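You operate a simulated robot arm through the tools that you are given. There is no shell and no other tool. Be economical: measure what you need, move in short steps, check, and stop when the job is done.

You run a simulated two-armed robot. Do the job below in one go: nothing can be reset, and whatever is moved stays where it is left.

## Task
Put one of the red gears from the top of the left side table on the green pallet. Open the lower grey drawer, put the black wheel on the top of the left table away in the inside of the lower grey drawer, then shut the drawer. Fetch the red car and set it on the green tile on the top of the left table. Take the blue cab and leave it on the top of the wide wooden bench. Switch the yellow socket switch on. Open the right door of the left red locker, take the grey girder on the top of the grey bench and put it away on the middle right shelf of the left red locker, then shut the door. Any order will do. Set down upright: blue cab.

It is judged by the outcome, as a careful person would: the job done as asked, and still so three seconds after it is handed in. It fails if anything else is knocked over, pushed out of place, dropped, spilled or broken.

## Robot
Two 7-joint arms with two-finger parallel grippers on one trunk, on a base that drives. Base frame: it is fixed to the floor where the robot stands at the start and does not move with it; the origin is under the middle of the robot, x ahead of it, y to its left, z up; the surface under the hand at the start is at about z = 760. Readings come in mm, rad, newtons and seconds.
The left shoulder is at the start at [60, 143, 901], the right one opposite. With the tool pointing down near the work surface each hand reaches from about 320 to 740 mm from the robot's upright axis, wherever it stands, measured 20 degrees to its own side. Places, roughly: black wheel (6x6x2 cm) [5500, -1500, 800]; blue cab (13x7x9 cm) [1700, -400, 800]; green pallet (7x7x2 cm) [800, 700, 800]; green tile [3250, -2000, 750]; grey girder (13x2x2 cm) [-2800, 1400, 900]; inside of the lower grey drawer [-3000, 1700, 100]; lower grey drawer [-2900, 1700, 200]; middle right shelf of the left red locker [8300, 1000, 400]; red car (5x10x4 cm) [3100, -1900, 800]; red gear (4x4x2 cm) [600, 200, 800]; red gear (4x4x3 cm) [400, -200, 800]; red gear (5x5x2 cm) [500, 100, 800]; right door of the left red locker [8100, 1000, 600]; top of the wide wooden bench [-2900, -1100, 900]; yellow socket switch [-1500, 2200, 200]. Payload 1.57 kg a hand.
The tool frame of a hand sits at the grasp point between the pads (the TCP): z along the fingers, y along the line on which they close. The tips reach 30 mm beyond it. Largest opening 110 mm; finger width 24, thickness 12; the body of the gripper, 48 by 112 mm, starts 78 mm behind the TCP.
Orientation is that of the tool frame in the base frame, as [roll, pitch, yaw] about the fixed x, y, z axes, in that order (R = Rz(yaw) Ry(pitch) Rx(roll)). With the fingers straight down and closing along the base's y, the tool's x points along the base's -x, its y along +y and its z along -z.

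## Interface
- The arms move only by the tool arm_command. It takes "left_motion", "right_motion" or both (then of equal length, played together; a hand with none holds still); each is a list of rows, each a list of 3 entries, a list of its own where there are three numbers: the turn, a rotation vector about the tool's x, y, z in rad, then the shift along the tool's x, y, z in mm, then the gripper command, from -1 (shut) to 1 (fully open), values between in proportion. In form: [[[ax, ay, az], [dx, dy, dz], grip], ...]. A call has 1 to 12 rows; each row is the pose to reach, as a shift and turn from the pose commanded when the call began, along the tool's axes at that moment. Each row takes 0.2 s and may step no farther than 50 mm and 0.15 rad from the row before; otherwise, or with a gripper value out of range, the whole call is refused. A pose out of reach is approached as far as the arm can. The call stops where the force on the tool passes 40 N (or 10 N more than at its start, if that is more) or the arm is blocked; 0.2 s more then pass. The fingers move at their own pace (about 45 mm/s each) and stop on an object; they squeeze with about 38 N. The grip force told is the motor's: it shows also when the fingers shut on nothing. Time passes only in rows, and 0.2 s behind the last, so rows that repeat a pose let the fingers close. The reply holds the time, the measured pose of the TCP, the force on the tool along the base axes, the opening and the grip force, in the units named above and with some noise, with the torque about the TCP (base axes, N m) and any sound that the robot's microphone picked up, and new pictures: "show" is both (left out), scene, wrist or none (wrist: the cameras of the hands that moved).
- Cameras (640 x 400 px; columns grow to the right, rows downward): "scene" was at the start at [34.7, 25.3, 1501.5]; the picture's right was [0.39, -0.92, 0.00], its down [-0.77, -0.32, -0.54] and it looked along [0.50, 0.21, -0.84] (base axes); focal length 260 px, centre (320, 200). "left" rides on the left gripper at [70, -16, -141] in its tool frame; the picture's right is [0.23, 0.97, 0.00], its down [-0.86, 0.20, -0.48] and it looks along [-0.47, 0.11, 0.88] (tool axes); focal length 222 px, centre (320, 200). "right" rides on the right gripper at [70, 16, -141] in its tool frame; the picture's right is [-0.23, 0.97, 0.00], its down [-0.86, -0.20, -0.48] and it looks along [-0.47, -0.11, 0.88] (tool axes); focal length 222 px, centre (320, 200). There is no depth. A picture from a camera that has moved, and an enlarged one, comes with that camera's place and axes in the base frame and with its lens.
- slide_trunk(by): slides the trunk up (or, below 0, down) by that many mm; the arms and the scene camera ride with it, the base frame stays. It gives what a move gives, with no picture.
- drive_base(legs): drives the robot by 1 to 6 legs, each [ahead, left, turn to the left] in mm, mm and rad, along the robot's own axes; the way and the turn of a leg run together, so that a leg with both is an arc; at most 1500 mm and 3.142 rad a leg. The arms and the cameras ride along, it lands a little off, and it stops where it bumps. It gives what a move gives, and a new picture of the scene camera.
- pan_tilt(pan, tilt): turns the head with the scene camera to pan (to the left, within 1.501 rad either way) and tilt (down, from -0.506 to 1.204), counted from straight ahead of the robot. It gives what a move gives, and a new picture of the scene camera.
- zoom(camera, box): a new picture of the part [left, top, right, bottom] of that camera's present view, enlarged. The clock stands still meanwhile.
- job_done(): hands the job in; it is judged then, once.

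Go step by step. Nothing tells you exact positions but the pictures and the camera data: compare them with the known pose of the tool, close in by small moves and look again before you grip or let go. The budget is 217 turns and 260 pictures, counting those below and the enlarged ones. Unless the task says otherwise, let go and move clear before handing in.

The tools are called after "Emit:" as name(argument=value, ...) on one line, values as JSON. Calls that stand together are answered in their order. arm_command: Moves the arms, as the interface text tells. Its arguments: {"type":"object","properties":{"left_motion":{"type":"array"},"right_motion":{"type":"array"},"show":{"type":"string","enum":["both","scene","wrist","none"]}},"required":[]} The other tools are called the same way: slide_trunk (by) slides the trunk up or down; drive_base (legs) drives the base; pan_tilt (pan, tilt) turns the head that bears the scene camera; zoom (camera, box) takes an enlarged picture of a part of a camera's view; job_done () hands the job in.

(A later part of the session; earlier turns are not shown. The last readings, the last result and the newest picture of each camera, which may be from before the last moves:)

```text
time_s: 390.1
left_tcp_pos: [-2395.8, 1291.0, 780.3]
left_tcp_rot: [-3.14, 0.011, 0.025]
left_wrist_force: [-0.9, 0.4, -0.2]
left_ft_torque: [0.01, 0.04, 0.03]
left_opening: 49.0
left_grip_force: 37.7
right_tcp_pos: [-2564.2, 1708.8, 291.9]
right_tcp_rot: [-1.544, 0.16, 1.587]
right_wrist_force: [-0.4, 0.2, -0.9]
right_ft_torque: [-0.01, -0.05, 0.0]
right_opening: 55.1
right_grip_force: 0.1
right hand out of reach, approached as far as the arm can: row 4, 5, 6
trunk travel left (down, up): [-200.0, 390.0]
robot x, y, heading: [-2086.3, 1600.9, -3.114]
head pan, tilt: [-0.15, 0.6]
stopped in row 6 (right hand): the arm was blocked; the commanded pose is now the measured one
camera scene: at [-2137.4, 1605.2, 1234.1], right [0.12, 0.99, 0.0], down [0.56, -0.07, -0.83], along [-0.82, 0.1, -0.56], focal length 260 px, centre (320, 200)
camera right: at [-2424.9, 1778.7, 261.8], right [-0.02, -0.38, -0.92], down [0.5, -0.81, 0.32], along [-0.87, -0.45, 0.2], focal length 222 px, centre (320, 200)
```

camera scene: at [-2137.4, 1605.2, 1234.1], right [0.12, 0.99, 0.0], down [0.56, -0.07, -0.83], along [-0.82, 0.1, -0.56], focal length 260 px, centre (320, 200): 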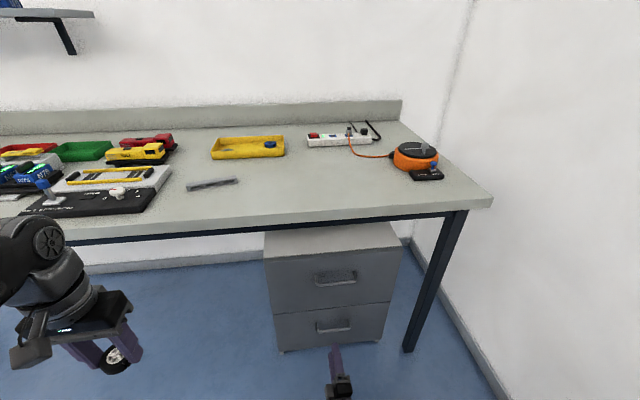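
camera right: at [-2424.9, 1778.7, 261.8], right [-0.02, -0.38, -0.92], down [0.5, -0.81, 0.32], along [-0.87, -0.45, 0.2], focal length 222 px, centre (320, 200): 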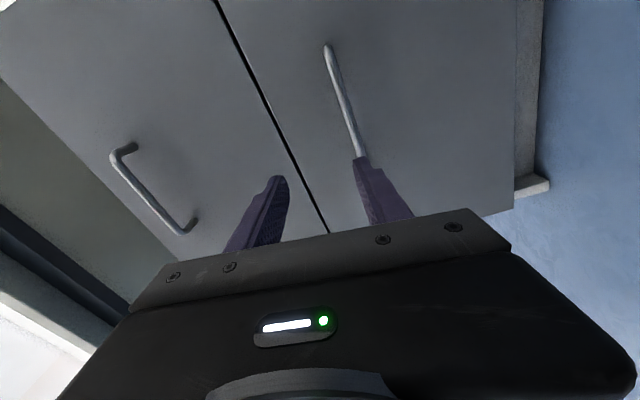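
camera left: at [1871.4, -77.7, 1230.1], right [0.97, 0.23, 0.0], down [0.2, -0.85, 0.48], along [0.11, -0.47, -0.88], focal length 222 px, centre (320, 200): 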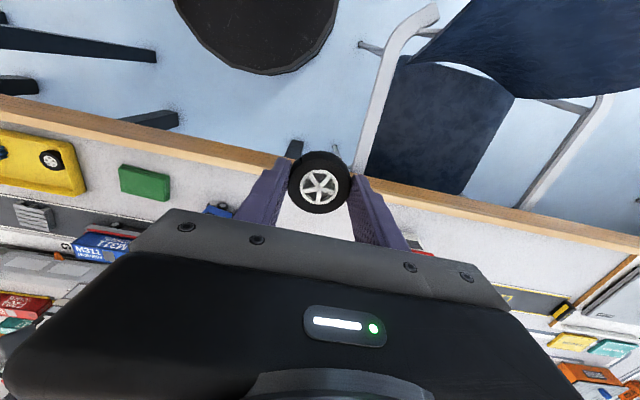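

Emit:
drive_base(legs=[[-110, 0, 0.0]])

Emit:
arm_command(right_motion=[[[-0.1, 0, 0], [0, 0, 35], 0.1], [[-0.2, 0, 0], [0, 0, 70], 0.1], [[-0.3, 0, 0], [0, 5, 105], 0.1], [[-0.4, 0, 0], [0, 15, 135], 0.1], [[-0.4, 0, 0], [0, 25, 150], 0.1], [[-0.4, 0, 0], [0, 30, 150], 0.1]])

```text
time_s: 391.3
left_tcp_pos: [-2285.5, 1292.6, 781.6]
left_tcp_rot: [-3.138, 0.007, 0.027]
left_wrist_force: [-0.2, -0.3, -0.5]
left_ft_torque: [0.01, -0.02, 0.0]
left_opening: 48.5
left_grip_force: 38.3
right_tcp_pos: [-2454.9, 1710.1, 292.5]
right_tcp_rot: [-1.542, 0.161, 1.589]
right_wrist_force: [0.1, 0.1, 0.3]
right_ft_torque: [-0.01, 0.01, 0.0]
right_opening: 55.0
right_grip_force: 0.1
trunk travel left (down, up): [-200.0, 390.0]
robot x, y, heading: [-1978.0, 1600.2, -3.116]
head pan, tilt: [-0.15, 0.6]
camera scene: at [-2028.3, 1607.9, 1234.2], right [0.12, 0.99, 0.0], down [0.56, -0.07, -0.83], along [-0.82, 0.1, -0.56], focal length 260 px, centre (320, 200)
```

scene: 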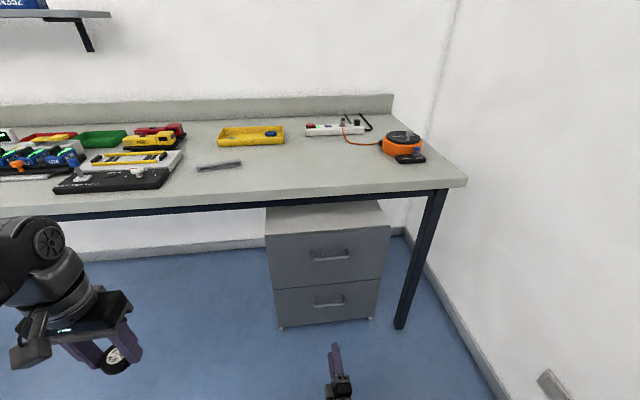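

```text
time_s: 392.7
left_tcp_pos: [-2289.1, 1293.7, 778.5]
left_tcp_rot: [-3.141, 0.001, 0.028]
left_wrist_force: [0.2, -0.1, -0.2]
left_ft_torque: [0.02, 0.04, -0.02]
left_opening: 48.9
left_grip_force: 37.7
right_tcp_pos: [-2606.3, 1704.7, 262.0]
right_tcp_rot: [-1.949, 0.164, 1.587]
right_wrist_force: [-1.0, -0.2, -0.9]
right_ft_torque: [0.05, 0.01, 0.0]
right_opening: 60.5
right_grip_force: 0.0
trunk travel left (down, up): [-200.0, 390.0]
robot x, y, heading: [-1975.5, 1599.1, -3.112]
head pan, tilt: [-0.15, 0.6]
camera scene: at [-2034.7, 1609.6, 1233.2], right [0.12, 0.99, 0.0], down [0.56, -0.07, -0.83], along [-0.82, 0.1, -0.56], focal length 260 px, centre (320, 200)
camera right: at [-2470.4, 1783.6, 288.2], right [0.36, -0.36, -0.86], down [0.38, -0.78, 0.5], along [-0.85, -0.51, -0.14], focal length 222 px, centre (320, 200)
```

scene: 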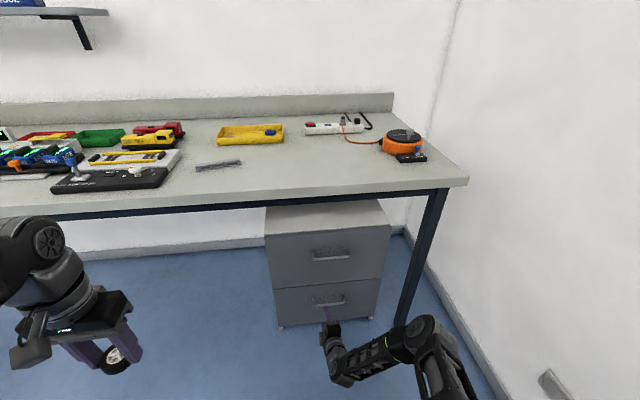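
right: 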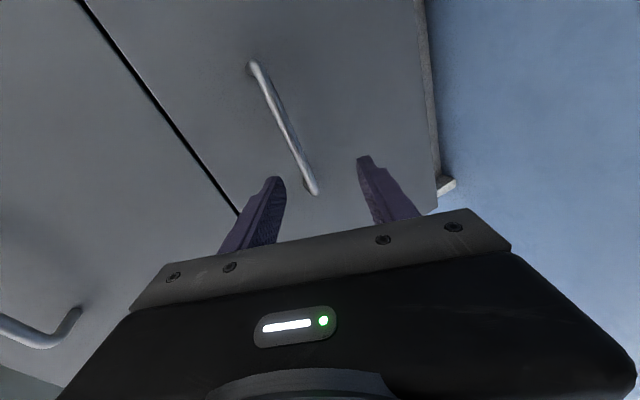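

Handle spans y 1666–1798 at x≈-2695, z≈254. I align and advance onto it, then close.

Emit:
arm_command(right_motion=[[[0, 0, -0.08], [12, -14, 10], 0.1], [[0, 0, -0.16], [25, -28, 25], 0.1], [[0, 0, -0.16], [25, -28, 50], 0.1], [[0, 0, -0.16], [25, -28, 76], 0.1], [[0, 0, -0.16], [25, -28, 76], 0.1]], show="wrist")

```text
time_s: 393.7
left_tcp_pos: [-2289.1, 1294.1, 778.5]
left_tcp_rot: [-3.14, 0.002, 0.027]
left_wrist_force: [-0.3, -0.8, -0.6]
left_ft_torque: [0.02, 0.02, -0.01]
left_opening: 49.0
left_grip_force: 37.9
right_tcp_pos: [-2672.5, 1730.4, 259.7]
right_tcp_rot: [-1.943, 0.012, 1.644]
right_wrist_force: [6.3, 0.1, 4.1]
right_ft_torque: [0.01, 0.33, -0.07]
right_opening: 62.0
right_grip_force: 0.3
trunk travel left (down, up): [-200.0, 390.0]
robot x, y, heading: [-1975.9, 1600.8, -3.114]
head pan, tilt: [-0.15, 0.6]
stopped in row 4 (right hand): the force on the tool passed its limit at 97 N (the readings are from after the stop); the commanded pose is now the measured one
camera right: at [-2540.5, 1812.6, 295.5], right [0.37, -0.21, -0.9], down [0.44, -0.82, 0.37], along [-0.82, -0.53, -0.21], focal length 222 px, centre (320, 200)
```

right: 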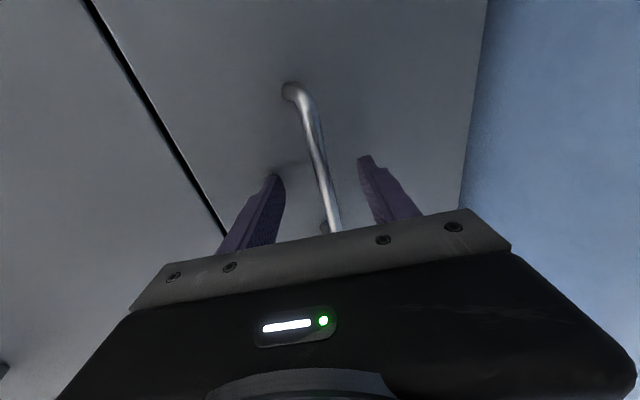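

The fingertips touched the drawer face with the bar between them. I back off slightly and close on the bar.

Emit:
arm_command(right_motion=[[[0, 0, 0], [0, 0, -6], 0], [[0, 0, 0], [0, 0, -6], -0.4], [[0, 0, 0], [0, 0, -6], -1], [[0, 0, 0], [0, 0, -6], -1], [[0, 0, 0], [0, 0, -6], -1], [[0, 0, 0], [0, 0, -6], -1]], show="wrist")

```text
time_s: 395.1
left_tcp_pos: [-2290.4, 1294.0, 777.8]
left_tcp_rot: [3.142, -0.001, 0.026]
left_wrist_force: [0.4, -0.9, -0.5]
left_ft_torque: [-0.02, 0.01, 0.03]
left_opening: 48.8
left_grip_force: 37.5
right_tcp_pos: [-2664.5, 1730.6, 258.3]
right_tcp_rot: [-1.947, 0.012, 1.645]
right_wrist_force: [3.9, 0.7, -18.8]
right_ft_torque: [-0.59, -0.27, -0.28]
right_opening: 10.8
right_grip_force: 28.9
trunk travel left (down, up): [-200.0, 390.0]
robot x, y, heading: [-1975.0, 1600.4, -3.117]
head pan, tilt: [-0.15, 0.6]
camera right: at [-2533.4, 1812.7, 294.8], right [0.38, -0.21, -0.9], down [0.43, -0.82, 0.38], along [-0.82, -0.53, -0.22], focal length 222 px, centre (320, 200)
```

right: 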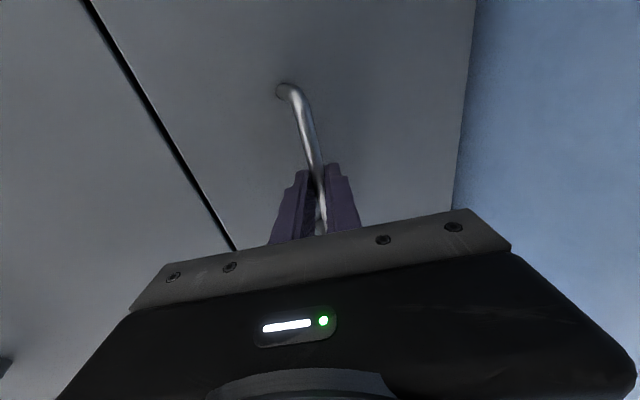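

Bar gripped. I pull the drawer by driving the base back.

Emit:
arm_command(right_motion=[[[0, 0, 0], [0, 2, 0], -1], [[0, 0, 0], [0, 2, 0], -1]], show="none")

Emit:
drive_base(legs=[[-150, 0, 0]])

```text
time_s: 395.7
left_tcp_pos: [-2290.0, 1294.3, 778.0]
left_tcp_rot: [-3.141, 0.001, 0.026]
left_wrist_force: [0.3, 0.0, -0.4]
left_ft_torque: [-0.02, 0.05, -0.02]
left_opening: 48.9
left_grip_force: 38.1
right_tcp_pos: [-2664.8, 1731.2, 258.1]
right_tcp_rot: [-1.946, 0.015, 1.646]
right_wrist_force: [15.1, -1.2, -12.4]
right_ft_torque: [-0.51, -0.26, -0.65]
right_opening: 10.6
right_grip_force: 28.7
trunk travel left (down, up): [-200.0, 390.0]
robot x, y, heading: [-1973.9, 1598.4, -3.116]
head pan, tilt: [-0.15, 0.6]
```

```text
time_s: 397.1
left_tcp_pos: [-2140.6, 1297.6, 778.2]
left_tcp_rot: [3.141, 0.001, 0.028]
left_wrist_force: [-0.2, -0.4, -0.1]
left_ft_torque: [0.01, 0.03, 0.0]
left_opening: 48.6
left_grip_force: 37.9
right_tcp_pos: [-2516.1, 1731.3, 257.8]
right_tcp_rot: [-1.946, 0.013, 1.653]
right_wrist_force: [0.7, -24.0, -15.1]
right_ft_torque: [-0.84, -0.2, 0.24]
right_opening: 11.2
right_grip_force: 28.3
trunk travel left (down, up): [-200.0, 390.0]
robot x, y, heading: [-1829.6, 1603.8, -3.114]
head pan, tilt: [-0.15, 0.6]
camera scene: at [-1886.7, 1613.3, 1233.1], right [0.12, 0.99, 0.0], down [0.56, -0.07, -0.82], along [-0.82, 0.1, -0.57], focal length 260 px, centre (320, 200)
```

scene: 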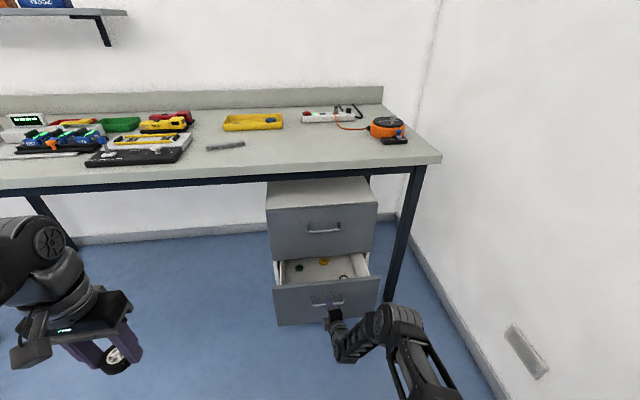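

Emit:
drive_base(legs=[[-130, 6, 0]])

```text
time_s: 398.3
left_tcp_pos: [-2012.6, 1295.6, 779.2]
left_tcp_rot: [3.141, -0.001, 0.026]
left_wrist_force: [0.1, -0.3, 0.1]
left_ft_torque: [-0.01, 0.01, 0.0]
left_opening: 48.8
left_grip_force: 37.6
right_tcp_pos: [-2386.5, 1730.9, 257.2]
right_tcp_rot: [-1.947, 0.016, 1.648]
right_wrist_force: [0.3, 5.6, -6.7]
right_ft_torque: [-0.61, -0.15, -0.28]
right_opening: 11.0
right_grip_force: 28.7
trunk travel left (down, up): [-200.0, 390.0]
robot x, y, heading: [-1696.9, 1599.1, -3.114]
head pan, tilt: [-0.15, 0.6]
camera scene: at [-1757.3, 1611.4, 1233.1], right [0.12, 0.99, 0.0], down [0.56, -0.07, -0.82], along [-0.82, 0.1, -0.57], focal length 260 px, centre (320, 200)
```

scene: 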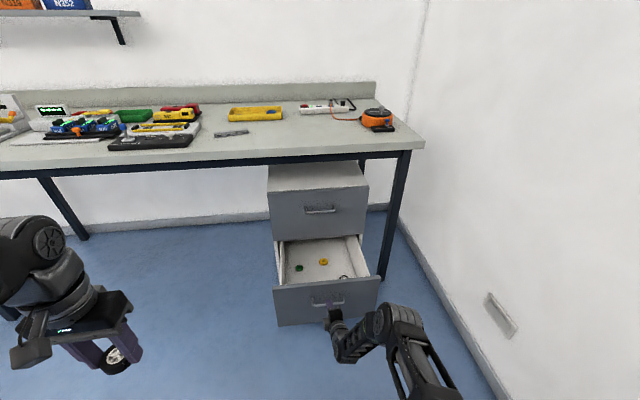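

The drawer is ~280 mm open. I release the handle and retract the right hand upward.

Emit:
arm_command(right_motion=[[[0, 0, 0], [0, 0, 0], -0.5], [[0, 0, 0], [0, 0, 0], 0.1], [[0, 0, 0], [0, 0, -20], 0.1], [[0, 0, 0], [0, 0, -55], 0.1], [[0, 0, 0], [0, 0, -90], 0.1], [[0, 0, 0], [0, -40, -108], 0.1], [[0, 0, 0], [0, -80, -126], 0.1], [[0, 0, 0], [0, -120, -142], 0.1], [[0, 0, 0], [0, -160, -158], 0.1], [[0, 0, 0], [0, -200, -174], 0.1], [[0, 0, 0], [0, -240, -190], 0.1], [[0, 0, 0], [0, -275, -200], 0.1]], show="none")

Emit:
drive_base(legs=[[0, 0, -0.02]])

```text
time_s: 400.9
left_tcp_pos: [-2012.5, 1295.3, 778.8]
left_tcp_rot: [3.14, 0.002, 0.026]
left_wrist_force: [-0.1, -0.7, -0.6]
left_ft_torque: [-0.02, -0.01, 0.0]
left_opening: 48.6
left_grip_force: 38.1
right_tcp_pos: [-2300.2, 1743.3, 588.9]
right_tcp_rot: [-1.946, 0.015, 1.647]
right_wrist_force: [-0.5, -1.1, 0.2]
right_ft_torque: [-0.02, 0.0, -0.01]
right_opening: 60.4
right_grip_force: 0.0
trunk travel left (down, up): [-200.0, 390.0]
robot x, y, heading: [-1699.0, 1604.5, -3.117]
head pan, tilt: [-0.15, 0.6]
```

```text
time_s: 401.7
left_tcp_pos: [-2017.9, 1301.3, 779.1]
left_tcp_rot: [-3.14, 0.001, 0.005]
left_wrist_force: [0.0, 0.7, -0.3]
left_ft_torque: [0.01, 0.02, 0.02]
left_opening: 48.6
left_grip_force: 37.7
right_tcp_pos: [-2296.7, 1757.5, 587.8]
right_tcp_rot: [-1.946, 0.015, 1.629]
right_wrist_force: [0.2, 0.2, -0.1]
right_ft_torque: [-0.02, -0.04, 0.02]
right_opening: 60.5
right_grip_force: 0.0
trunk travel left (down, up): [-200.0, 390.0]
robot x, y, heading: [-1699.0, 1604.2, -3.131]
head pan, tilt: [-0.15, 0.6]
camera scene: at [-1756.4, 1612.3, 1233.2], right [0.14, 0.99, 0.0], down [0.56, -0.08, -0.83], along [-0.82, 0.12, -0.56], focal length 260 px, centre (320, 200)
```

scene: 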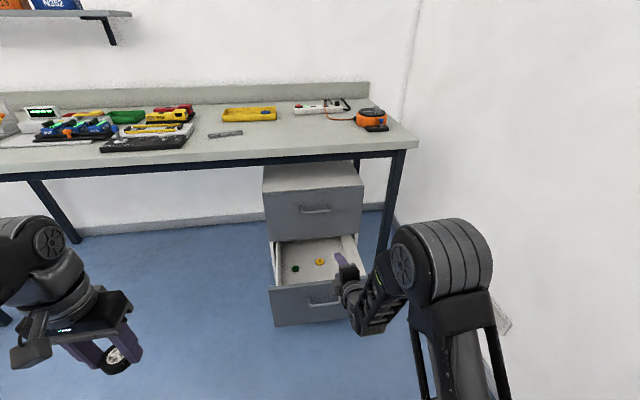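

Emit:
arm_command(right_motion=[[[0, 0, 0], [14, -17, -27], 0.1], [[0, 0, 0], [28, -34, -54], 0.1], [[0, 0, 0], [43, -51, -81], 0.1], [[0, 0, 0], [58, -68, -108], 0.1], [[0, 0, 0], [72, -85, -136], 0.1], [[0, 0, 0], [86, -101, -163], 0.1], [[0, 0, 0], [100, -117, -190], 0.1], [[0, 0, 0], [115, -133, -218], 0.1]], show="none")

Emit:
drive_base(legs=[[330, 0, 0]])

Emit:
pan_tilt(pan=-0.1, tilt=0.9)

```text
time_s: 403.5
left_tcp_pos: [-2019.2, 1302.0, 778.8]
left_tcp_rot: [3.141, 0.001, 0.005]
left_wrist_force: [-0.3, 1.0, -0.5]
left_ft_torque: [-0.02, 0.0, -0.02]
left_opening: 48.7
left_grip_force: 38.2
right_tcp_pos: [-2169.9, 1889.7, 803.5]
right_tcp_rot: [-1.947, 0.013, 1.63]
right_wrist_force: [-0.7, 0.2, 0.2]
right_ft_torque: [0.02, 0.01, 0.01]
right_opening: 60.5
right_grip_force: 0.1
right hand out of reach, approached as far as the arm can: row 4, 5, 6, 7, 8
trunk travel left (down, up): [-200.0, 390.0]
robot x, y, heading: [-1697.5, 1601.1, -3.138]
head pan, tilt: [-0.15, 0.6]
```

```text
time_s: 405.7
left_tcp_pos: [-2352.3, 1302.8, 778.3]
left_tcp_rot: [3.141, 0.001, -0.001]
left_wrist_force: [0.4, 0.0, -0.4]
left_ft_torque: [-0.02, -0.02, 0.03]
left_opening: 48.8
left_grip_force: 38.1
right_tcp_pos: [-2499.8, 1891.7, 803.0]
right_tcp_rot: [-1.945, 0.013, 1.624]
right_wrist_force: [-0.7, -0.2, 0.4]
right_ft_torque: [0.0, 0.0, -0.03]
right_opening: 60.6
right_grip_force: 0.0
trunk travel left (down, up): [-200.0, 390.0]
robot x, y, heading: [-2031.8, 1596.2, 3.142]
head pan, tilt: [-0.15, 0.6]
camera scene: at [-2088.2, 1611.9, 1233.2], right [0.15, 0.99, 0.0], down [0.56, -0.08, -0.83], along [-0.82, 0.12, -0.56], focal length 260 px, centre (320, 200)
```

scene: 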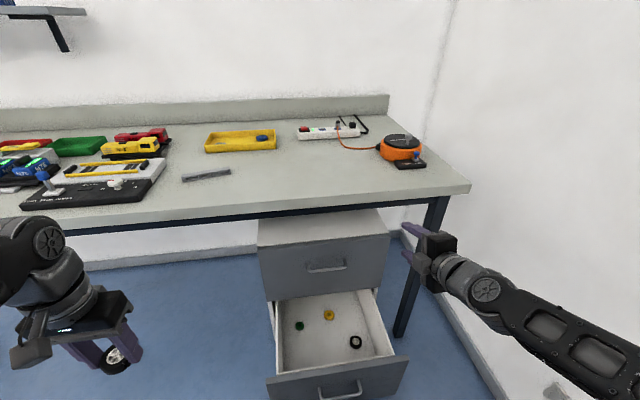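

```text
time_s: 406.5
left_tcp_pos: [-2351.8, 1303.1, 777.6]
left_tcp_rot: [-3.139, 0.002, -0.001]
left_wrist_force: [-0.5, 1.1, -0.1]
left_ft_torque: [0.0, -0.07, 0.0]
left_opening: 48.6
left_grip_force: 37.6
right_tcp_pos: [-2501.6, 1893.6, 802.8]
right_tcp_rot: [-1.948, 0.017, 1.622]
right_wrist_force: [0.0, -0.7, -0.2]
right_ft_torque: [0.0, -0.01, 0.0]
right_opening: 60.7
right_grip_force: 0.1
trunk travel left (down, up): [-200.0, 390.0]
robot x, y, heading: [-2027.8, 1601.6, 3.143]
head pan, tilt: [-0.099, 0.901]
camera scene: at [-2076.0, 1606.2, 1208.5], right [0.1, 0.99, 0.0], down [0.78, -0.08, -0.62], along [-0.62, 0.06, -0.78], focal length 260 px, centre (320, 200)
```

scene: 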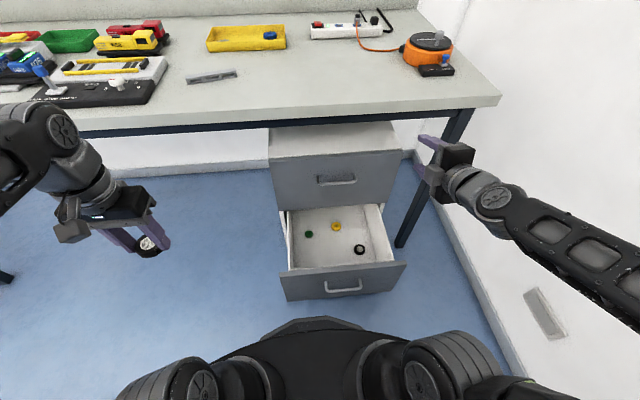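

The drawer is open, with free floor near [-2570, 1640]. I lower the left hand (with wheel) and bring it over the drawer.

Emit:
arm_command(left_motion=[[[0, 0, 0], [0, 0, 45], -1], [[0, 0, 0], [0, 0, 90], -1], [[0, 0, 0], [0, 0, 135], -1], [[0, 0, 0], [0, 0, 180], -1], [[0, 0, 0], [0, 0, 225], -1], [[0, 0, 0], [-10, -25, 265], -1], [[0, 0, 0], [-25, -50, 300], -1], [[0, 0, 0], [-45, -85, 325], -1], [[0, 0, 0], [-70, -125, 330], -1], [[0, 0, 0], [-95, -165, 330], -1], [[0, 0, 0], [-125, -200, 330], -1], [[0, 0, 0], [-150, -240, 330], -1]], show="none")

Emit:
arm_command(left_motion=[[[0, 0, 0], [-25, -35, 0], -1], [[0, 0, 0], [-50, -70, 0], -1], [[0, 0, 0], [-68, -97, 0], -1], [[0, 0, 0], [-68, -97, 0], -1]])

```text
time_s: 409.1
left_tcp_pos: [-2499.4, 1541.3, 446.9]
left_tcp_rot: [3.141, -0.003, 0.0]
left_wrist_force: [0.4, 0.7, -0.5]
left_ft_torque: [0.01, 0.02, -0.02]
left_opening: 48.8
left_grip_force: 38.0
right_tcp_pos: [-2499.9, 1892.0, 803.8]
right_tcp_rot: [-1.949, 0.015, 1.624]
right_wrist_force: [0.3, -0.7, 0.6]
right_ft_torque: [-0.03, -0.04, -0.03]
right_opening: 60.3
right_grip_force: 0.2
trunk travel left (down, up): [-200.0, 390.0]
robot x, y, heading: [-2030.7, 1600.8, 3.141]
head pan, tilt: [-0.099, 0.901]
```

```text
time_s: 410.1
left_tcp_pos: [-2566.3, 1641.0, 448.6]
left_tcp_rot: [-3.141, -0.002, -0.002]
left_wrist_force: [0.5, 0.2, -0.5]
left_ft_torque: [0.0, -0.02, 0.04]
left_opening: 48.6
left_grip_force: 38.7
right_tcp_pos: [-2499.6, 1892.0, 802.8]
right_tcp_rot: [-1.947, 0.016, 1.622]
right_wrist_force: [0.5, -0.4, 0.1]
right_ft_torque: [0.01, 0.02, 0.01]
right_opening: 60.6
right_grip_force: 0.0
trunk travel left (down, up): [-200.0, 390.0]
robot x, y, heading: [-2030.4, 1598.8, 3.143]
head pan, tilt: [-0.099, 0.901]
camera scene: at [-2076.1, 1606.3, 1208.4], right [0.1, 0.99, 0.0], down [0.78, -0.08, -0.62], along [-0.62, 0.06, -0.78], focal length 260 px, centre (320, 200)
camera left: at [-2496.5, 1656.7, 590.5], right [0.23, -0.97, 0.0], down [-0.85, -0.2, 0.48], along [-0.47, -0.11, -0.88], focal length 222 px, centre (320, 200)
```

scene: 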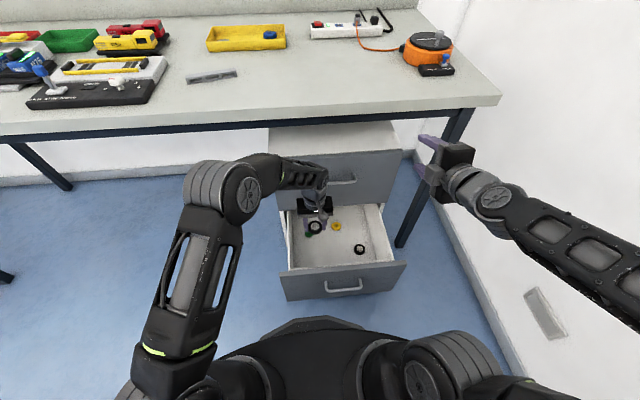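
left: 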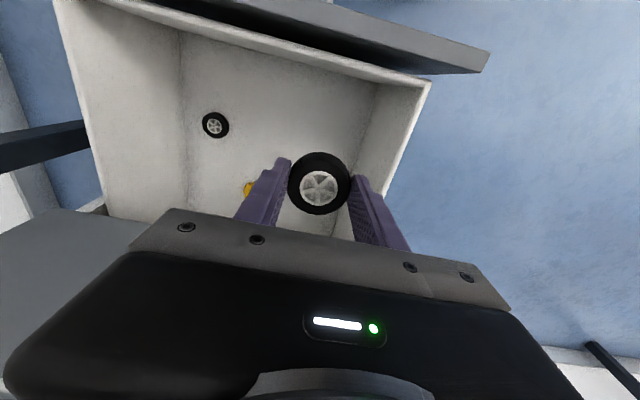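

Emit:
arm_command(left_motion=[[[0, 0, 0], [6, -39, 10], -1], [[0, 0, 0], [6, -39, 50], -1], [[0, 0, 0], [6, -39, 95], -1], [[0, 0, 0], [6, -39, 140], -1], [[0, 0, 0], [6, -39, 185], -1], [[0, 0, 0], [6, -39, 225], -1], [[0, 0, 0], [6, -39, 250], -1], [[0, 0, 0], [6, -39, 250], -1]], show="wrist")

```text
time_s: 411.9
left_tcp_pos: [-2561.6, 1679.8, 197.6]
left_tcp_rot: [3.14, 0.001, 0.0]
left_wrist_force: [-0.6, -0.3, -0.4]
left_ft_torque: [-0.02, 0.01, 0.01]
left_opening: 48.9
left_grip_force: 38.1
right_tcp_pos: [-2499.8, 1893.5, 802.9]
right_tcp_rot: [-1.947, 0.016, 1.622]
right_wrist_force: [0.7, 0.5, -0.5]
right_ft_torque: [-0.03, 0.01, -0.02]
right_opening: 60.5
right_grip_force: 0.1
trunk travel left (down, up): [-200.0, 390.0]
robot x, y, heading: [-2028.6, 1599.6, 3.142]
head pan, tilt: [-0.099, 0.901]
camera left: at [-2490.8, 1695.6, 339.4], right [0.23, -0.97, 0.0], down [-0.85, -0.2, 0.48], along [-0.47, -0.11, -0.88], focal length 222 px, centre (320, 200)
```

left: 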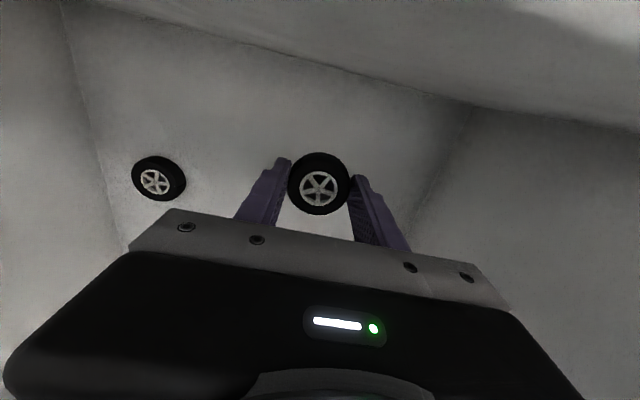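

Lowering slowly to find the drawer floor.

Emit:
arm_command(left_motion=[[[0, 0, 0], [0, 0, 10], -1], [[0, 0, 0], [0, 0, 20], -1], [[0, 0, 0], [0, 0, 27], -1], [[0, 0, 0], [0, 0, 33], -1], [[0, 0, 0], [0, 0, 39], -1], [[0, 0, 0], [0, 0, 45], -1], [[0, 0, 0], [0, 0, 51], -1], [[0, 0, 0], [0, 0, 57], -1], [[0, 0, 0], [0, 0, 63], -1], [[0, 0, 0], [0, 0, 69], -1]], show="wrist")

```text
time_s: 413.0
left_tcp_pos: [-2567.7, 1679.5, 171.7]
left_tcp_rot: [-3.138, 0.011, 0.004]
left_wrist_force: [-0.8, -3.6, 17.9]
left_ft_torque: [0.69, -1.76, -0.32]
left_opening: 48.3
left_grip_force: 38.1
left hand out of reach, approached as far as the arm can: row 5
right_tcp_pos: [-2500.0, 1891.8, 804.5]
right_tcp_rot: [-1.947, 0.014, 1.624]
right_wrist_force: [0.6, -0.5, 0.2]
right_ft_torque: [0.01, 0.02, 0.0]
right_opening: 60.4
right_grip_force: 0.1
trunk travel left (down, up): [-200.0, 390.0]
robot x, y, heading: [-2032.8, 1602.6, -3.137]
head pan, tilt: [-0.099, 0.901]
stopped in row 5 (left hand): the force on the tool passed its limit at 46 N (the readings are from after the stop); the commanded pose is now the measured one
camera left: at [-2496.1, 1695.0, 313.4], right [0.23, -0.97, -0.01], down [-0.85, -0.21, 0.49], along [-0.47, -0.1, -0.87], focal length 222 px, centre (320, 200)
```

left: 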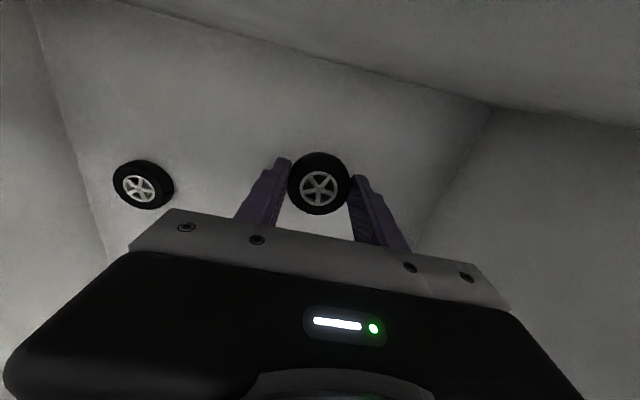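

Contact is at the arm's back side near the drawer rim, not the wheel. I lift a bit, shift 20 mm inward and lower again.

Emit:
arm_command(left_motion=[[[0, 0, 0], [0, 0, -10], -1], [[0, 0, 0], [-22, 0, -10], -1], [[0, 0, 0], [-22, 0, -2], -1], [[0, 0, 0], [-22, 0, 3], -1], [[0, 0, 0], [-22, 0, 7], -1], [[0, 0, 0], [-22, 0, 7], -1]], show="none")

```text
time_s: 414.4
left_tcp_pos: [-2571.5, 1674.6, 170.7]
left_tcp_rot: [-3.135, 0.009, 0.004]
left_wrist_force: [0.5, -0.3, -0.5]
left_ft_torque: [0.03, 0.02, 0.0]
left_opening: 48.9
left_grip_force: 37.5
left hand out of reach, approached as far as the arm can: row 2, 3, 4, 5, 6
right_tcp_pos: [-2501.6, 1892.8, 804.3]
right_tcp_rot: [-1.949, 0.015, 1.623]
right_wrist_force: [-0.3, -0.4, -0.2]
right_ft_torque: [-0.03, 0.02, 0.03]
right_opening: 60.5
right_grip_force: 0.0
trunk travel left (down, up): [-200.0, 390.0]
robot x, y, heading: [-2031.2, 1603.8, 3.139]
head pan, tilt: [-0.099, 0.901]
```

Emit:
slide_trunk(by=-6)

```text
time_s: 415.0
left_tcp_pos: [-2570.2, 1673.6, 164.9]
left_tcp_rot: [-3.136, 0.008, 0.003]
left_wrist_force: [-0.1, -0.8, -0.3]
left_ft_torque: [0.01, -0.02, -0.02]
left_opening: 48.4
left_grip_force: 38.0
right_tcp_pos: [-2499.7, 1892.4, 796.9]
right_tcp_rot: [-1.948, 0.016, 1.624]
right_wrist_force: [-0.1, 0.1, 1.0]
right_ft_torque: [-0.02, -0.01, 0.0]
right_opening: 60.4
right_grip_force: 0.1
trunk travel left (down, up): [-194.0, 396.0]
robot x, y, heading: [-2032.0, 1599.5, 3.14]
head pan, tilt: [-0.099, 0.901]
```

Emit:
slide_trunk(by=-5)

Emit:
zoom(camera="left", box=[100, 90, 420, 290])

```text
time_s: 415.5
left_tcp_pos: [-2571.9, 1674.2, 158.9]
left_tcp_rot: [-3.137, 0.008, 0.001]
left_wrist_force: [-0.5, 0.0, -0.8]
left_ft_torque: [-0.05, -0.02, 0.0]
left_opening: 48.9
left_grip_force: 37.8
right_tcp_pos: [-2500.3, 1891.5, 792.7]
right_tcp_rot: [-1.947, 0.017, 1.624]
right_wrist_force: [0.5, 1.2, -0.3]
right_ft_torque: [-0.02, -0.03, 0.01]
right_opening: 60.6
right_grip_force: 0.0
trunk travel left (down, up): [-189.0, 401.0]
robot x, y, heading: [-2031.4, 1600.8, 3.142]
head pan, tilt: [-0.099, 0.901]
```

```text
2.00 times, centred on (260, 190) of left
camera zoom: at [-2499.3, 1689.7, 300.8], right [0.23, -0.97, -0.01], down [-0.85, -0.2, 0.48], along [-0.47, -0.1, -0.87], focal length 444 px, centre (440, 220)
```

zoom: 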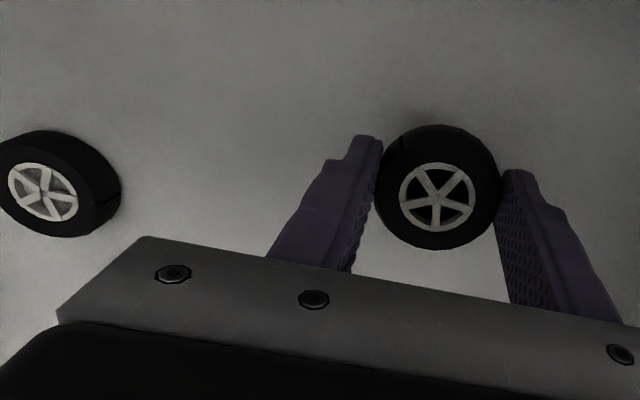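

Emit:
slide_trunk(by=-6)

```text
time_s: 416.1
left_tcp_pos: [-2570.9, 1673.6, 153.0]
left_tcp_rot: [-3.136, 0.008, 0.003]
left_wrist_force: [-0.3, -1.4, -0.7]
left_ft_torque: [-0.02, -0.01, 0.0]
left_opening: 48.8
left_grip_force: 38.0
right_tcp_pos: [-2500.2, 1893.1, 785.9]
right_tcp_rot: [-1.947, 0.014, 1.623]
right_wrist_force: [-0.3, -0.3, 1.0]
right_ft_torque: [0.01, -0.01, 0.0]
right_opening: 60.8
right_grip_force: 0.0
trunk travel left (down, up): [-183.0, 407.0]
robot x, y, heading: [-2032.5, 1597.3, 3.14]
head pan, tilt: [-0.099, 0.901]
```

Emit:
slide_trunk(by=-7)

Emit:
slide_trunk(by=-5)

Emit:
zoom(camera="left", box=[100, 90, 420, 290])

```text
time_s: 416.6
left_tcp_pos: [-2570.5, 1674.4, 146.2]
left_tcp_rot: [-3.137, 0.009, 0.001]
left_wrist_force: [-0.2, -0.2, -1.2]
left_ft_torque: [-0.01, -0.01, 0.0]
left_opening: 48.6
left_grip_force: 38.1
right_tcp_pos: [-2501.0, 1891.9, 779.7]
right_tcp_rot: [-1.948, 0.016, 1.624]
right_wrist_force: [0.7, -0.8, 0.7]
right_ft_torque: [0.02, 0.03, 0.0]
right_opening: 60.4
right_grip_force: 0.0
trunk travel left (down, up): [-176.0, 414.0]
robot x, y, heading: [-2032.4, 1601.0, 3.142]
head pan, tilt: [-0.099, 0.901]
```

```text
time_s: 417.2
left_tcp_pos: [-2571.2, 1674.8, 141.5]
left_tcp_rot: [-3.136, 0.007, 0.001]
left_wrist_force: [1.4, -1.2, 0.1]
left_ft_torque: [-0.02, -0.01, -0.01]
left_opening: 48.8
left_grip_force: 37.5
right_tcp_pos: [-2499.7, 1892.2, 773.6]
right_tcp_rot: [-1.948, 0.016, 1.624]
right_wrist_force: [0.1, -0.6, -0.2]
right_ft_torque: [0.01, 0.0, 0.01]
right_opening: 60.6
right_grip_force: 0.0
trunk travel left (down, up): [-171.0, 419.0]
robot x, y, heading: [-2029.9, 1597.8, 3.141]
head pan, tilt: [-0.099, 0.901]
```

```text
2.00 times, centred on (260, 190) of left
camera zoom: at [-2499.5, 1689.7, 283.0], right [0.23, -0.97, -0.01], down [-0.85, -0.2, 0.48], along [-0.47, -0.1, -0.87], focal length 444 px, centre (440, 220)
```

zoom: 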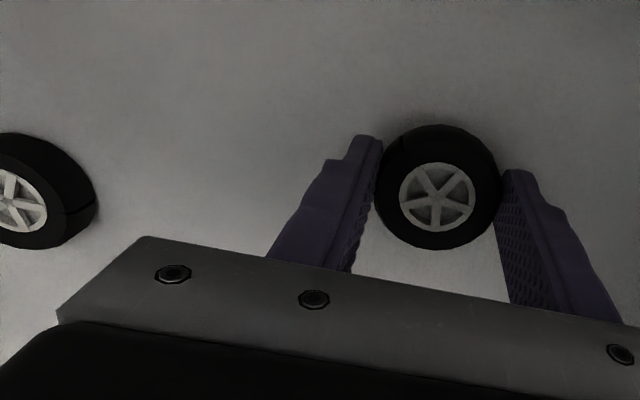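

Emit:
slide_trunk(by=-5)

Emit:
slide_trunk(by=-4)

Emit:
slide_trunk(by=-4)

```text
time_s: 417.7
left_tcp_pos: [-2571.0, 1673.9, 136.9]
left_tcp_rot: [-3.136, 0.008, 0.003]
left_wrist_force: [-0.1, -0.7, -0.6]
left_ft_torque: [0.02, 0.02, 0.0]
left_opening: 48.8
left_grip_force: 37.4
right_tcp_pos: [-2500.4, 1892.5, 768.4]
right_tcp_rot: [-1.949, 0.016, 1.623]
right_wrist_force: [-0.7, -0.2, 0.0]
right_ft_torque: [-0.01, 0.01, 0.01]
right_opening: 60.5
right_grip_force: 0.1
trunk travel left (down, up): [-166.0, 424.0]
robot x, y, heading: [-2026.6, 1597.8, 3.142]
head pan, tilt: [-0.099, 0.901]
```

```text
time_s: 418.2
left_tcp_pos: [-2571.5, 1672.8, 131.5]
left_tcp_rot: [-3.136, 0.01, 0.003]
left_wrist_force: [1.2, -1.0, -0.4]
left_ft_torque: [-0.01, 0.0, 0.02]
left_opening: 48.7
left_grip_force: 37.8
right_tcp_pos: [-2498.7, 1891.3, 765.4]
right_tcp_rot: [-1.948, 0.016, 1.623]
right_wrist_force: [0.4, 0.4, -0.6]
right_ft_torque: [0.01, -0.01, -0.04]
right_opening: 60.3
right_grip_force: 0.1
trunk travel left (down, up): [-162.0, 428.0]
robot x, y, heading: [-2032.3, 1599.5, 3.145]
head pan, tilt: [-0.099, 0.901]
```

```text
time_s: 418.8
left_tcp_pos: [-2572.6, 1674.1, 130.6]
left_tcp_rot: [-3.136, 0.012, 0.005]
left_wrist_force: [-1.1, -2.2, 17.8]
left_ft_torque: [-0.17, -1.36, 0.12]
left_opening: 48.4
left_grip_force: 37.8
right_tcp_pos: [-2501.0, 1891.9, 762.3]
right_tcp_rot: [-1.946, 0.016, 1.625]
right_wrist_force: [0.4, 0.2, -0.3]
right_ft_torque: [0.03, 0.04, 0.01]
right_opening: 60.5
right_grip_force: 0.0
trunk travel left (down, up): [-158.0, 432.0]
robot x, y, heading: [-2031.1, 1599.3, 3.142]
head pan, tilt: [-0.099, 0.901]
```

The wheel is within a few mm of the floor; I release it and rise.

Emit:
arm_command(left_motion=[[[0, 0, 0], [0, 0, -1], -0.3], [[0, 0, 0], [0, 0, -1], 0], [[0, 0, 0], [0, 0, -1], 0.15], [[0, 0, 0], [0, 0, -1], 0.15], [[0, 0, 0], [0, 0, -30], 0.15], [[0, 0, 0], [0, 0, -70], 0.15], [[0, 0, 0], [0, 0, -115], 0.15], [[0, 0, 0], [0, 0, -160], 0.15], [[0, 0, 0], [0, 0, -205], 0.15], [[0, 0, 0], [0, 0, -250], 0.15], [[0, 0, 0], [0, 0, -290], 0.15], [[0, 0, 0], [0, 0, -290], 0.15]], show="wrist")

```text
time_s: 421.4
left_tcp_pos: [-2566.7, 1674.5, 420.8]
left_tcp_rot: [-3.135, 0.008, 0.001]
left_wrist_force: [0.1, -0.6, 1.2]
left_ft_torque: [0.03, -0.04, -0.01]
left_opening: 63.2
left_grip_force: 0.0
right_tcp_pos: [-2500.6, 1891.3, 761.2]
right_tcp_rot: [-1.948, 0.016, 1.623]
right_wrist_force: [0.3, 0.4, 0.1]
right_ft_torque: [-0.01, 0.04, -0.01]
right_opening: 60.6
right_grip_force: 0.1
trunk travel left (down, up): [-158.0, 432.0]
robot x, y, heading: [-2030.8, 1600.2, 3.139]
head pan, tilt: [-0.099, 0.901]
camera left: at [-2495.7, 1689.4, 561.6], right [0.23, -0.97, -0.01], down [-0.85, -0.2, 0.48], along [-0.47, -0.1, -0.87], focal length 222 px, centre (320, 200)
```

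left: 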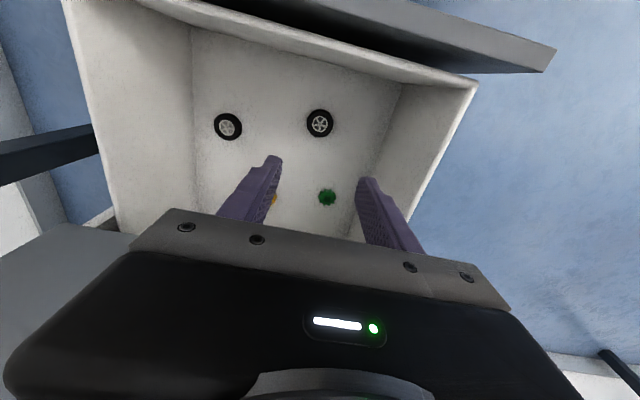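

The wheel lies in the drawer. I lower the right hand clear of the bench edge, back the base, and put the left hand in front of the drawer face to push it shut.

Emit:
arm_command(right_motion=[[[0, 0, 0], [0, 39, 5], 0], [[0, 0, 0], [0, 78, 9], 0], [[0, 0, 0], [0, 117, 14], 0], [[0, 0, 0], [0, 155, 18], 0]], show="none")

Emit:
drive_base(legs=[[-210, 0, 0]])

Emit:
arm_command(left_motion=[[[0, 0, 0], [0, -30, 30], -0.3], [[0, 0, 0], [0, -57, 60], -1], [[0, 0, 0], [0, -57, 95], -1], [[0, 0, 0], [0, -57, 118], -1], [[0, 0, 0], [0, -57, 118], -1]])

```text
time_s: 422.4
left_tcp_pos: [-2566.4, 1674.6, 420.9]
left_tcp_rot: [-3.135, 0.008, 0.001]
left_wrist_force: [0.2, 0.5, -0.1]
left_ft_torque: [0.02, 0.07, -0.02]
left_opening: 63.4
left_grip_force: 0.0
right_tcp_pos: [-2523.2, 1934.1, 617.1]
right_tcp_rot: [-1.946, 0.015, 1.627]
right_wrist_force: [0.1, -0.8, 0.4]
right_ft_torque: [0.0, 0.01, 0.01]
right_opening: 54.8
right_grip_force: 0.1
right hand out of reach, approached as far as the arm can: row 1, 2, 3, 4
trunk travel left (down, up): [-158.0, 432.0]
robot x, y, heading: [-2026.9, 1599.6, 3.14]
head pan, tilt: [-0.099, 0.901]
```

```text
time_s: 424.0
left_tcp_pos: [-2357.4, 1676.1, 419.9]
left_tcp_rot: [-3.136, 0.01, -0.004]
left_wrist_force: [0.3, -0.5, 0.1]
left_ft_torque: [0.02, 0.0, 0.01]
left_opening: 63.4
left_grip_force: 0.0
right_tcp_pos: [-2310.1, 1938.2, 614.5]
right_tcp_rot: [-1.946, 0.016, 1.619]
right_wrist_force: [-0.1, -0.1, 0.1]
right_ft_torque: [0.01, 0.0, 0.01]
right_opening: 54.9
right_grip_force: 0.0
trunk travel left (down, up): [-158.0, 432.0]
robot x, y, heading: [-1820.7, 1600.3, 3.133]
head pan, tilt: [-0.099, 0.901]
camera scene: at [-1865.9, 1605.8, 1166.4], right [0.1, 0.99, 0.0], down [0.78, -0.08, -0.62], along [-0.62, 0.07, -0.78], focal length 260 px, centre (320, 200)
```

scene: 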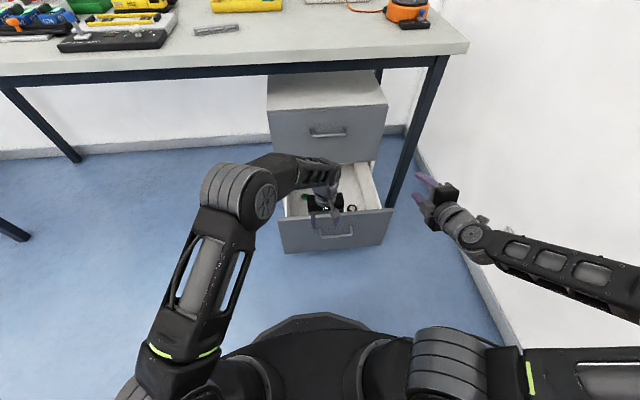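

```text
time_s: 425.2
left_tcp_pos: [-2356.8, 1734.1, 302.5]
left_tcp_rot: [-3.133, 0.008, -0.002]
left_wrist_force: [0.4, 0.3, 0.3]
left_ft_torque: [0.02, 0.03, 0.0]
left_opening: 0.0
left_grip_force: 21.1
right_tcp_pos: [-2309.4, 1936.8, 616.5]
right_tcp_rot: [-1.946, 0.017, 1.621]
right_wrist_force: [-0.7, -0.4, -0.4]
right_ft_torque: [-0.02, -0.01, 0.06]
right_opening: 54.8
right_grip_force: 0.1
trunk travel left (down, up): [-158.0, 432.0]
robot x, y, heading: [-1821.2, 1596.8, 3.138]
head pan, tilt: [-0.099, 0.901]
camera scene: at [-1865.8, 1605.8, 1166.4], right [0.1, 0.99, 0.0], down [0.78, -0.08, -0.62], along [-0.62, 0.07, -0.78], focal length 260 px, centre (320, 200)
camera left: at [-2285.7, 1750.0, 442.8], right [0.22, -0.97, -0.01], down [-0.85, -0.2, 0.48], along [-0.47, -0.1, -0.87], focal length 222 px, centre (320, 200)
```

scene: 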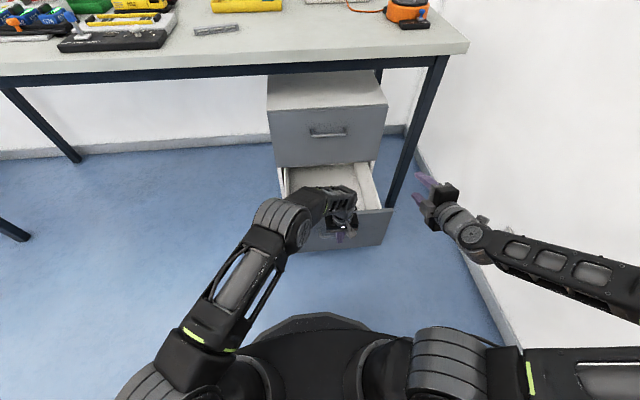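
left: 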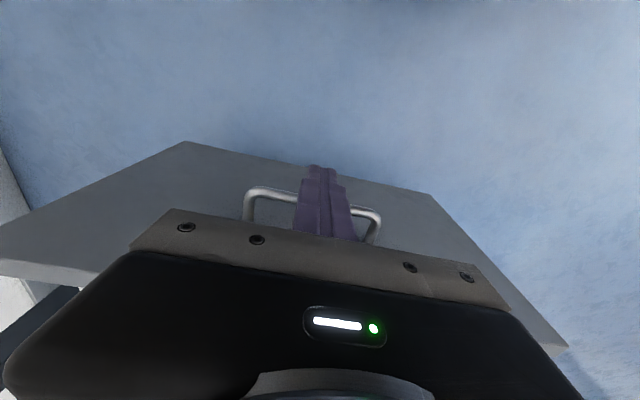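

Closed fingers are just in front of the face. I push by driving forward.

Emit:
drive_base(legs=[[220, 0, 0]])

```text
time_s: 426.9
left_tcp_pos: [-2583.5, 1736.3, 301.8]
left_tcp_rot: [-3.136, 0.008, -0.003]
left_wrist_force: [-0.8, -0.2, 0.7]
left_ft_torque: [-0.01, 0.0, -0.01]
left_opening: 0.0
left_grip_force: 21.5
right_tcp_pos: [-2536.7, 1939.5, 615.9]
right_tcp_rot: [-1.947, 0.015, 1.618]
right_wrist_force: [-0.1, 0.0, 0.1]
right_ft_torque: [-0.02, -0.02, 0.0]
right_opening: 55.0
right_grip_force: 0.1
trunk travel left (down, up): [-158.0, 432.0]
robot x, y, heading: [-2045.7, 1603.6, 3.133]
head pan, tilt: [-0.099, 0.901]
camera scene: at [-2092.4, 1607.2, 1166.4], right [0.11, 0.99, 0.0], down [0.78, -0.08, -0.62], along [-0.62, 0.07, -0.78], focal length 260 px, centre (320, 200)
```

scene: 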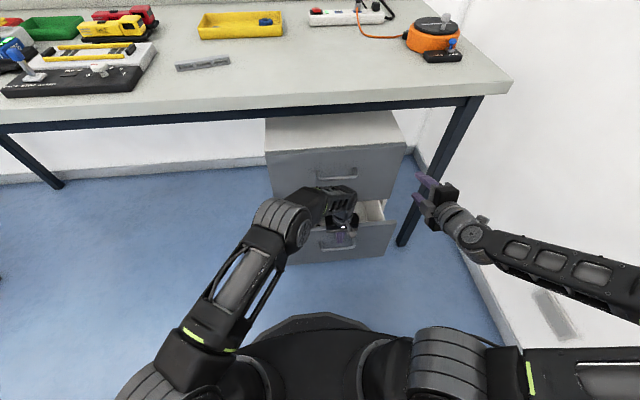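

Nearly shut. The vertical hand would meet the upper drawer, so I back off, tilt the fingers forward, and push the rest.

Emit:
drive_base(legs=[[-50, 0, 0]])

Emit:
arm_command(left_motion=[[[0, -0.14, 0], [0, 0, 0], -1], [[0, -0.28, 0], [0, 0, 0], -1], [[0, -0.42, 0], [0, 0, 0], -1], [[0, -0.56, 0], [0, 0, 0], -1], [[0, -0.6, 0], [0, 0, 0], -1]], show="wrist")

```text
time_s: 427.8
left_tcp_pos: [-2535.4, 1736.6, 301.6]
left_tcp_rot: [-3.133, 0.01, -0.003]
left_wrist_force: [0.0, -0.9, 0.4]
left_ft_torque: [0.0, -0.02, 0.01]
left_opening: 0.1
left_grip_force: 21.3
right_tcp_pos: [-2487.2, 1939.4, 616.2]
right_tcp_rot: [-1.949, 0.016, 1.619]
right_wrist_force: [-0.7, -0.2, -0.2]
right_ft_torque: [0.01, -0.02, -0.01]
right_opening: 55.1
right_grip_force: 0.1
trunk travel left (down, up): [-158.0, 432.0]
robot x, y, heading: [-1999.2, 1599.2, 3.133]
head pan, tilt: [-0.099, 0.901]
camera scene: at [-2043.5, 1606.9, 1166.4], right [0.11, 0.99, 0.0], down [0.78, -0.08, -0.62], along [-0.62, 0.07, -0.78], focal length 260 px, centre (320, 200)
```

scene: 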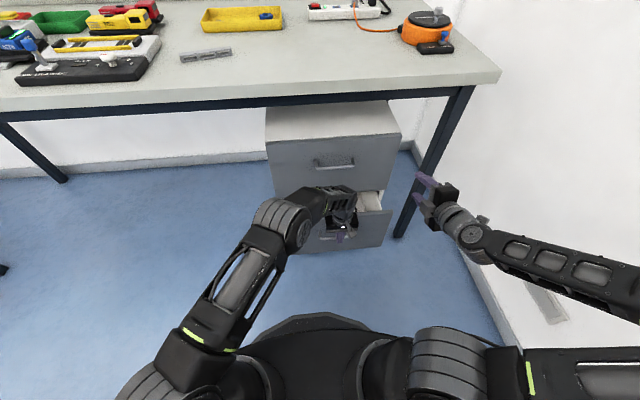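

```text
time_s: 429.0
left_tcp_pos: [-2534.7, 1735.7, 302.0]
left_tcp_rot: [-3.133, 0.611, -0.002]
left_wrist_force: [-0.4, 0.4, 0.2]
left_ft_torque: [-0.01, -0.03, 0.03]
left_opening: 0.0
left_grip_force: 21.0
right_tcp_pos: [-2487.3, 1939.6, 616.1]
right_tcp_rot: [-1.947, 0.016, 1.62]
right_wrist_force: [0.3, -0.3, 0.1]
right_ft_torque: [-0.03, 0.03, -0.01]
right_opening: 55.1
right_grip_force: 0.1
trunk travel left (down, up): [-158.0, 432.0]
robot x, y, heading: [-1996.6, 1603.4, 3.131]
head pan, tilt: [-0.099, 0.901]
camera left: at [-2396.0, 1751.1, 378.2], right [0.18, -0.97, -0.14], down [-0.43, -0.2, 0.88], along [-0.89, -0.1, -0.45], focal length 222 px, centre (320, 200)
```

left: 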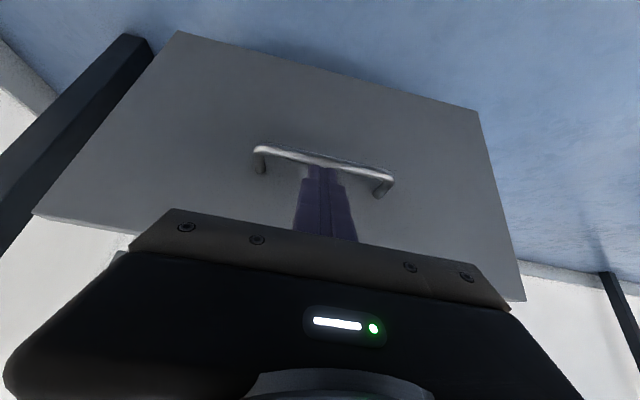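

Emit:
drive_base(legs=[[125, 0, 0]])

```text
time_s: 430.3
left_tcp_pos: [-2657.6, 1734.8, 302.6]
left_tcp_rot: [-3.135, 0.609, 0.004]
left_wrist_force: [-0.6, 0.7, 0.0]
left_ft_torque: [0.03, -0.01, 0.01]
left_opening: 0.2
left_grip_force: 20.8
right_tcp_pos: [-2611.9, 1937.3, 614.8]
right_tcp_rot: [-1.948, 0.015, 1.622]
right_wrist_force: [-0.2, -0.4, -0.1]
right_ft_torque: [0.03, 0.0, -0.02]
right_opening: 55.0
right_grip_force: 0.0
trunk travel left (down, up): [-158.0, 432.0]
robot x, y, heading: [-2123.0, 1602.8, 3.14]
head pan, tilt: [-0.099, 0.901]
camera scene: at [-2166.6, 1607.3, 1166.4], right [0.1, 0.99, 0.0], down [0.78, -0.08, -0.62], along [-0.62, 0.06, -0.78], focal length 260 px, centre (320, 200)
```

scene: 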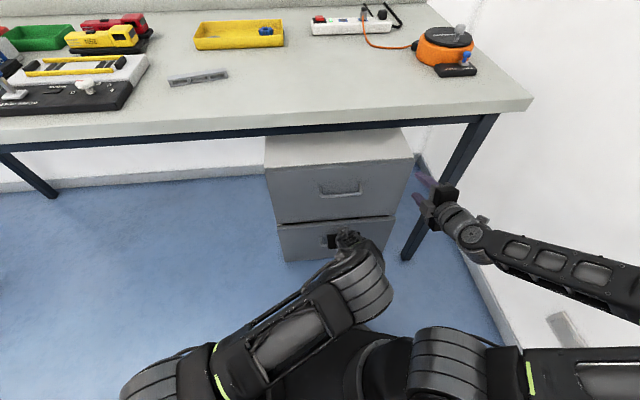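

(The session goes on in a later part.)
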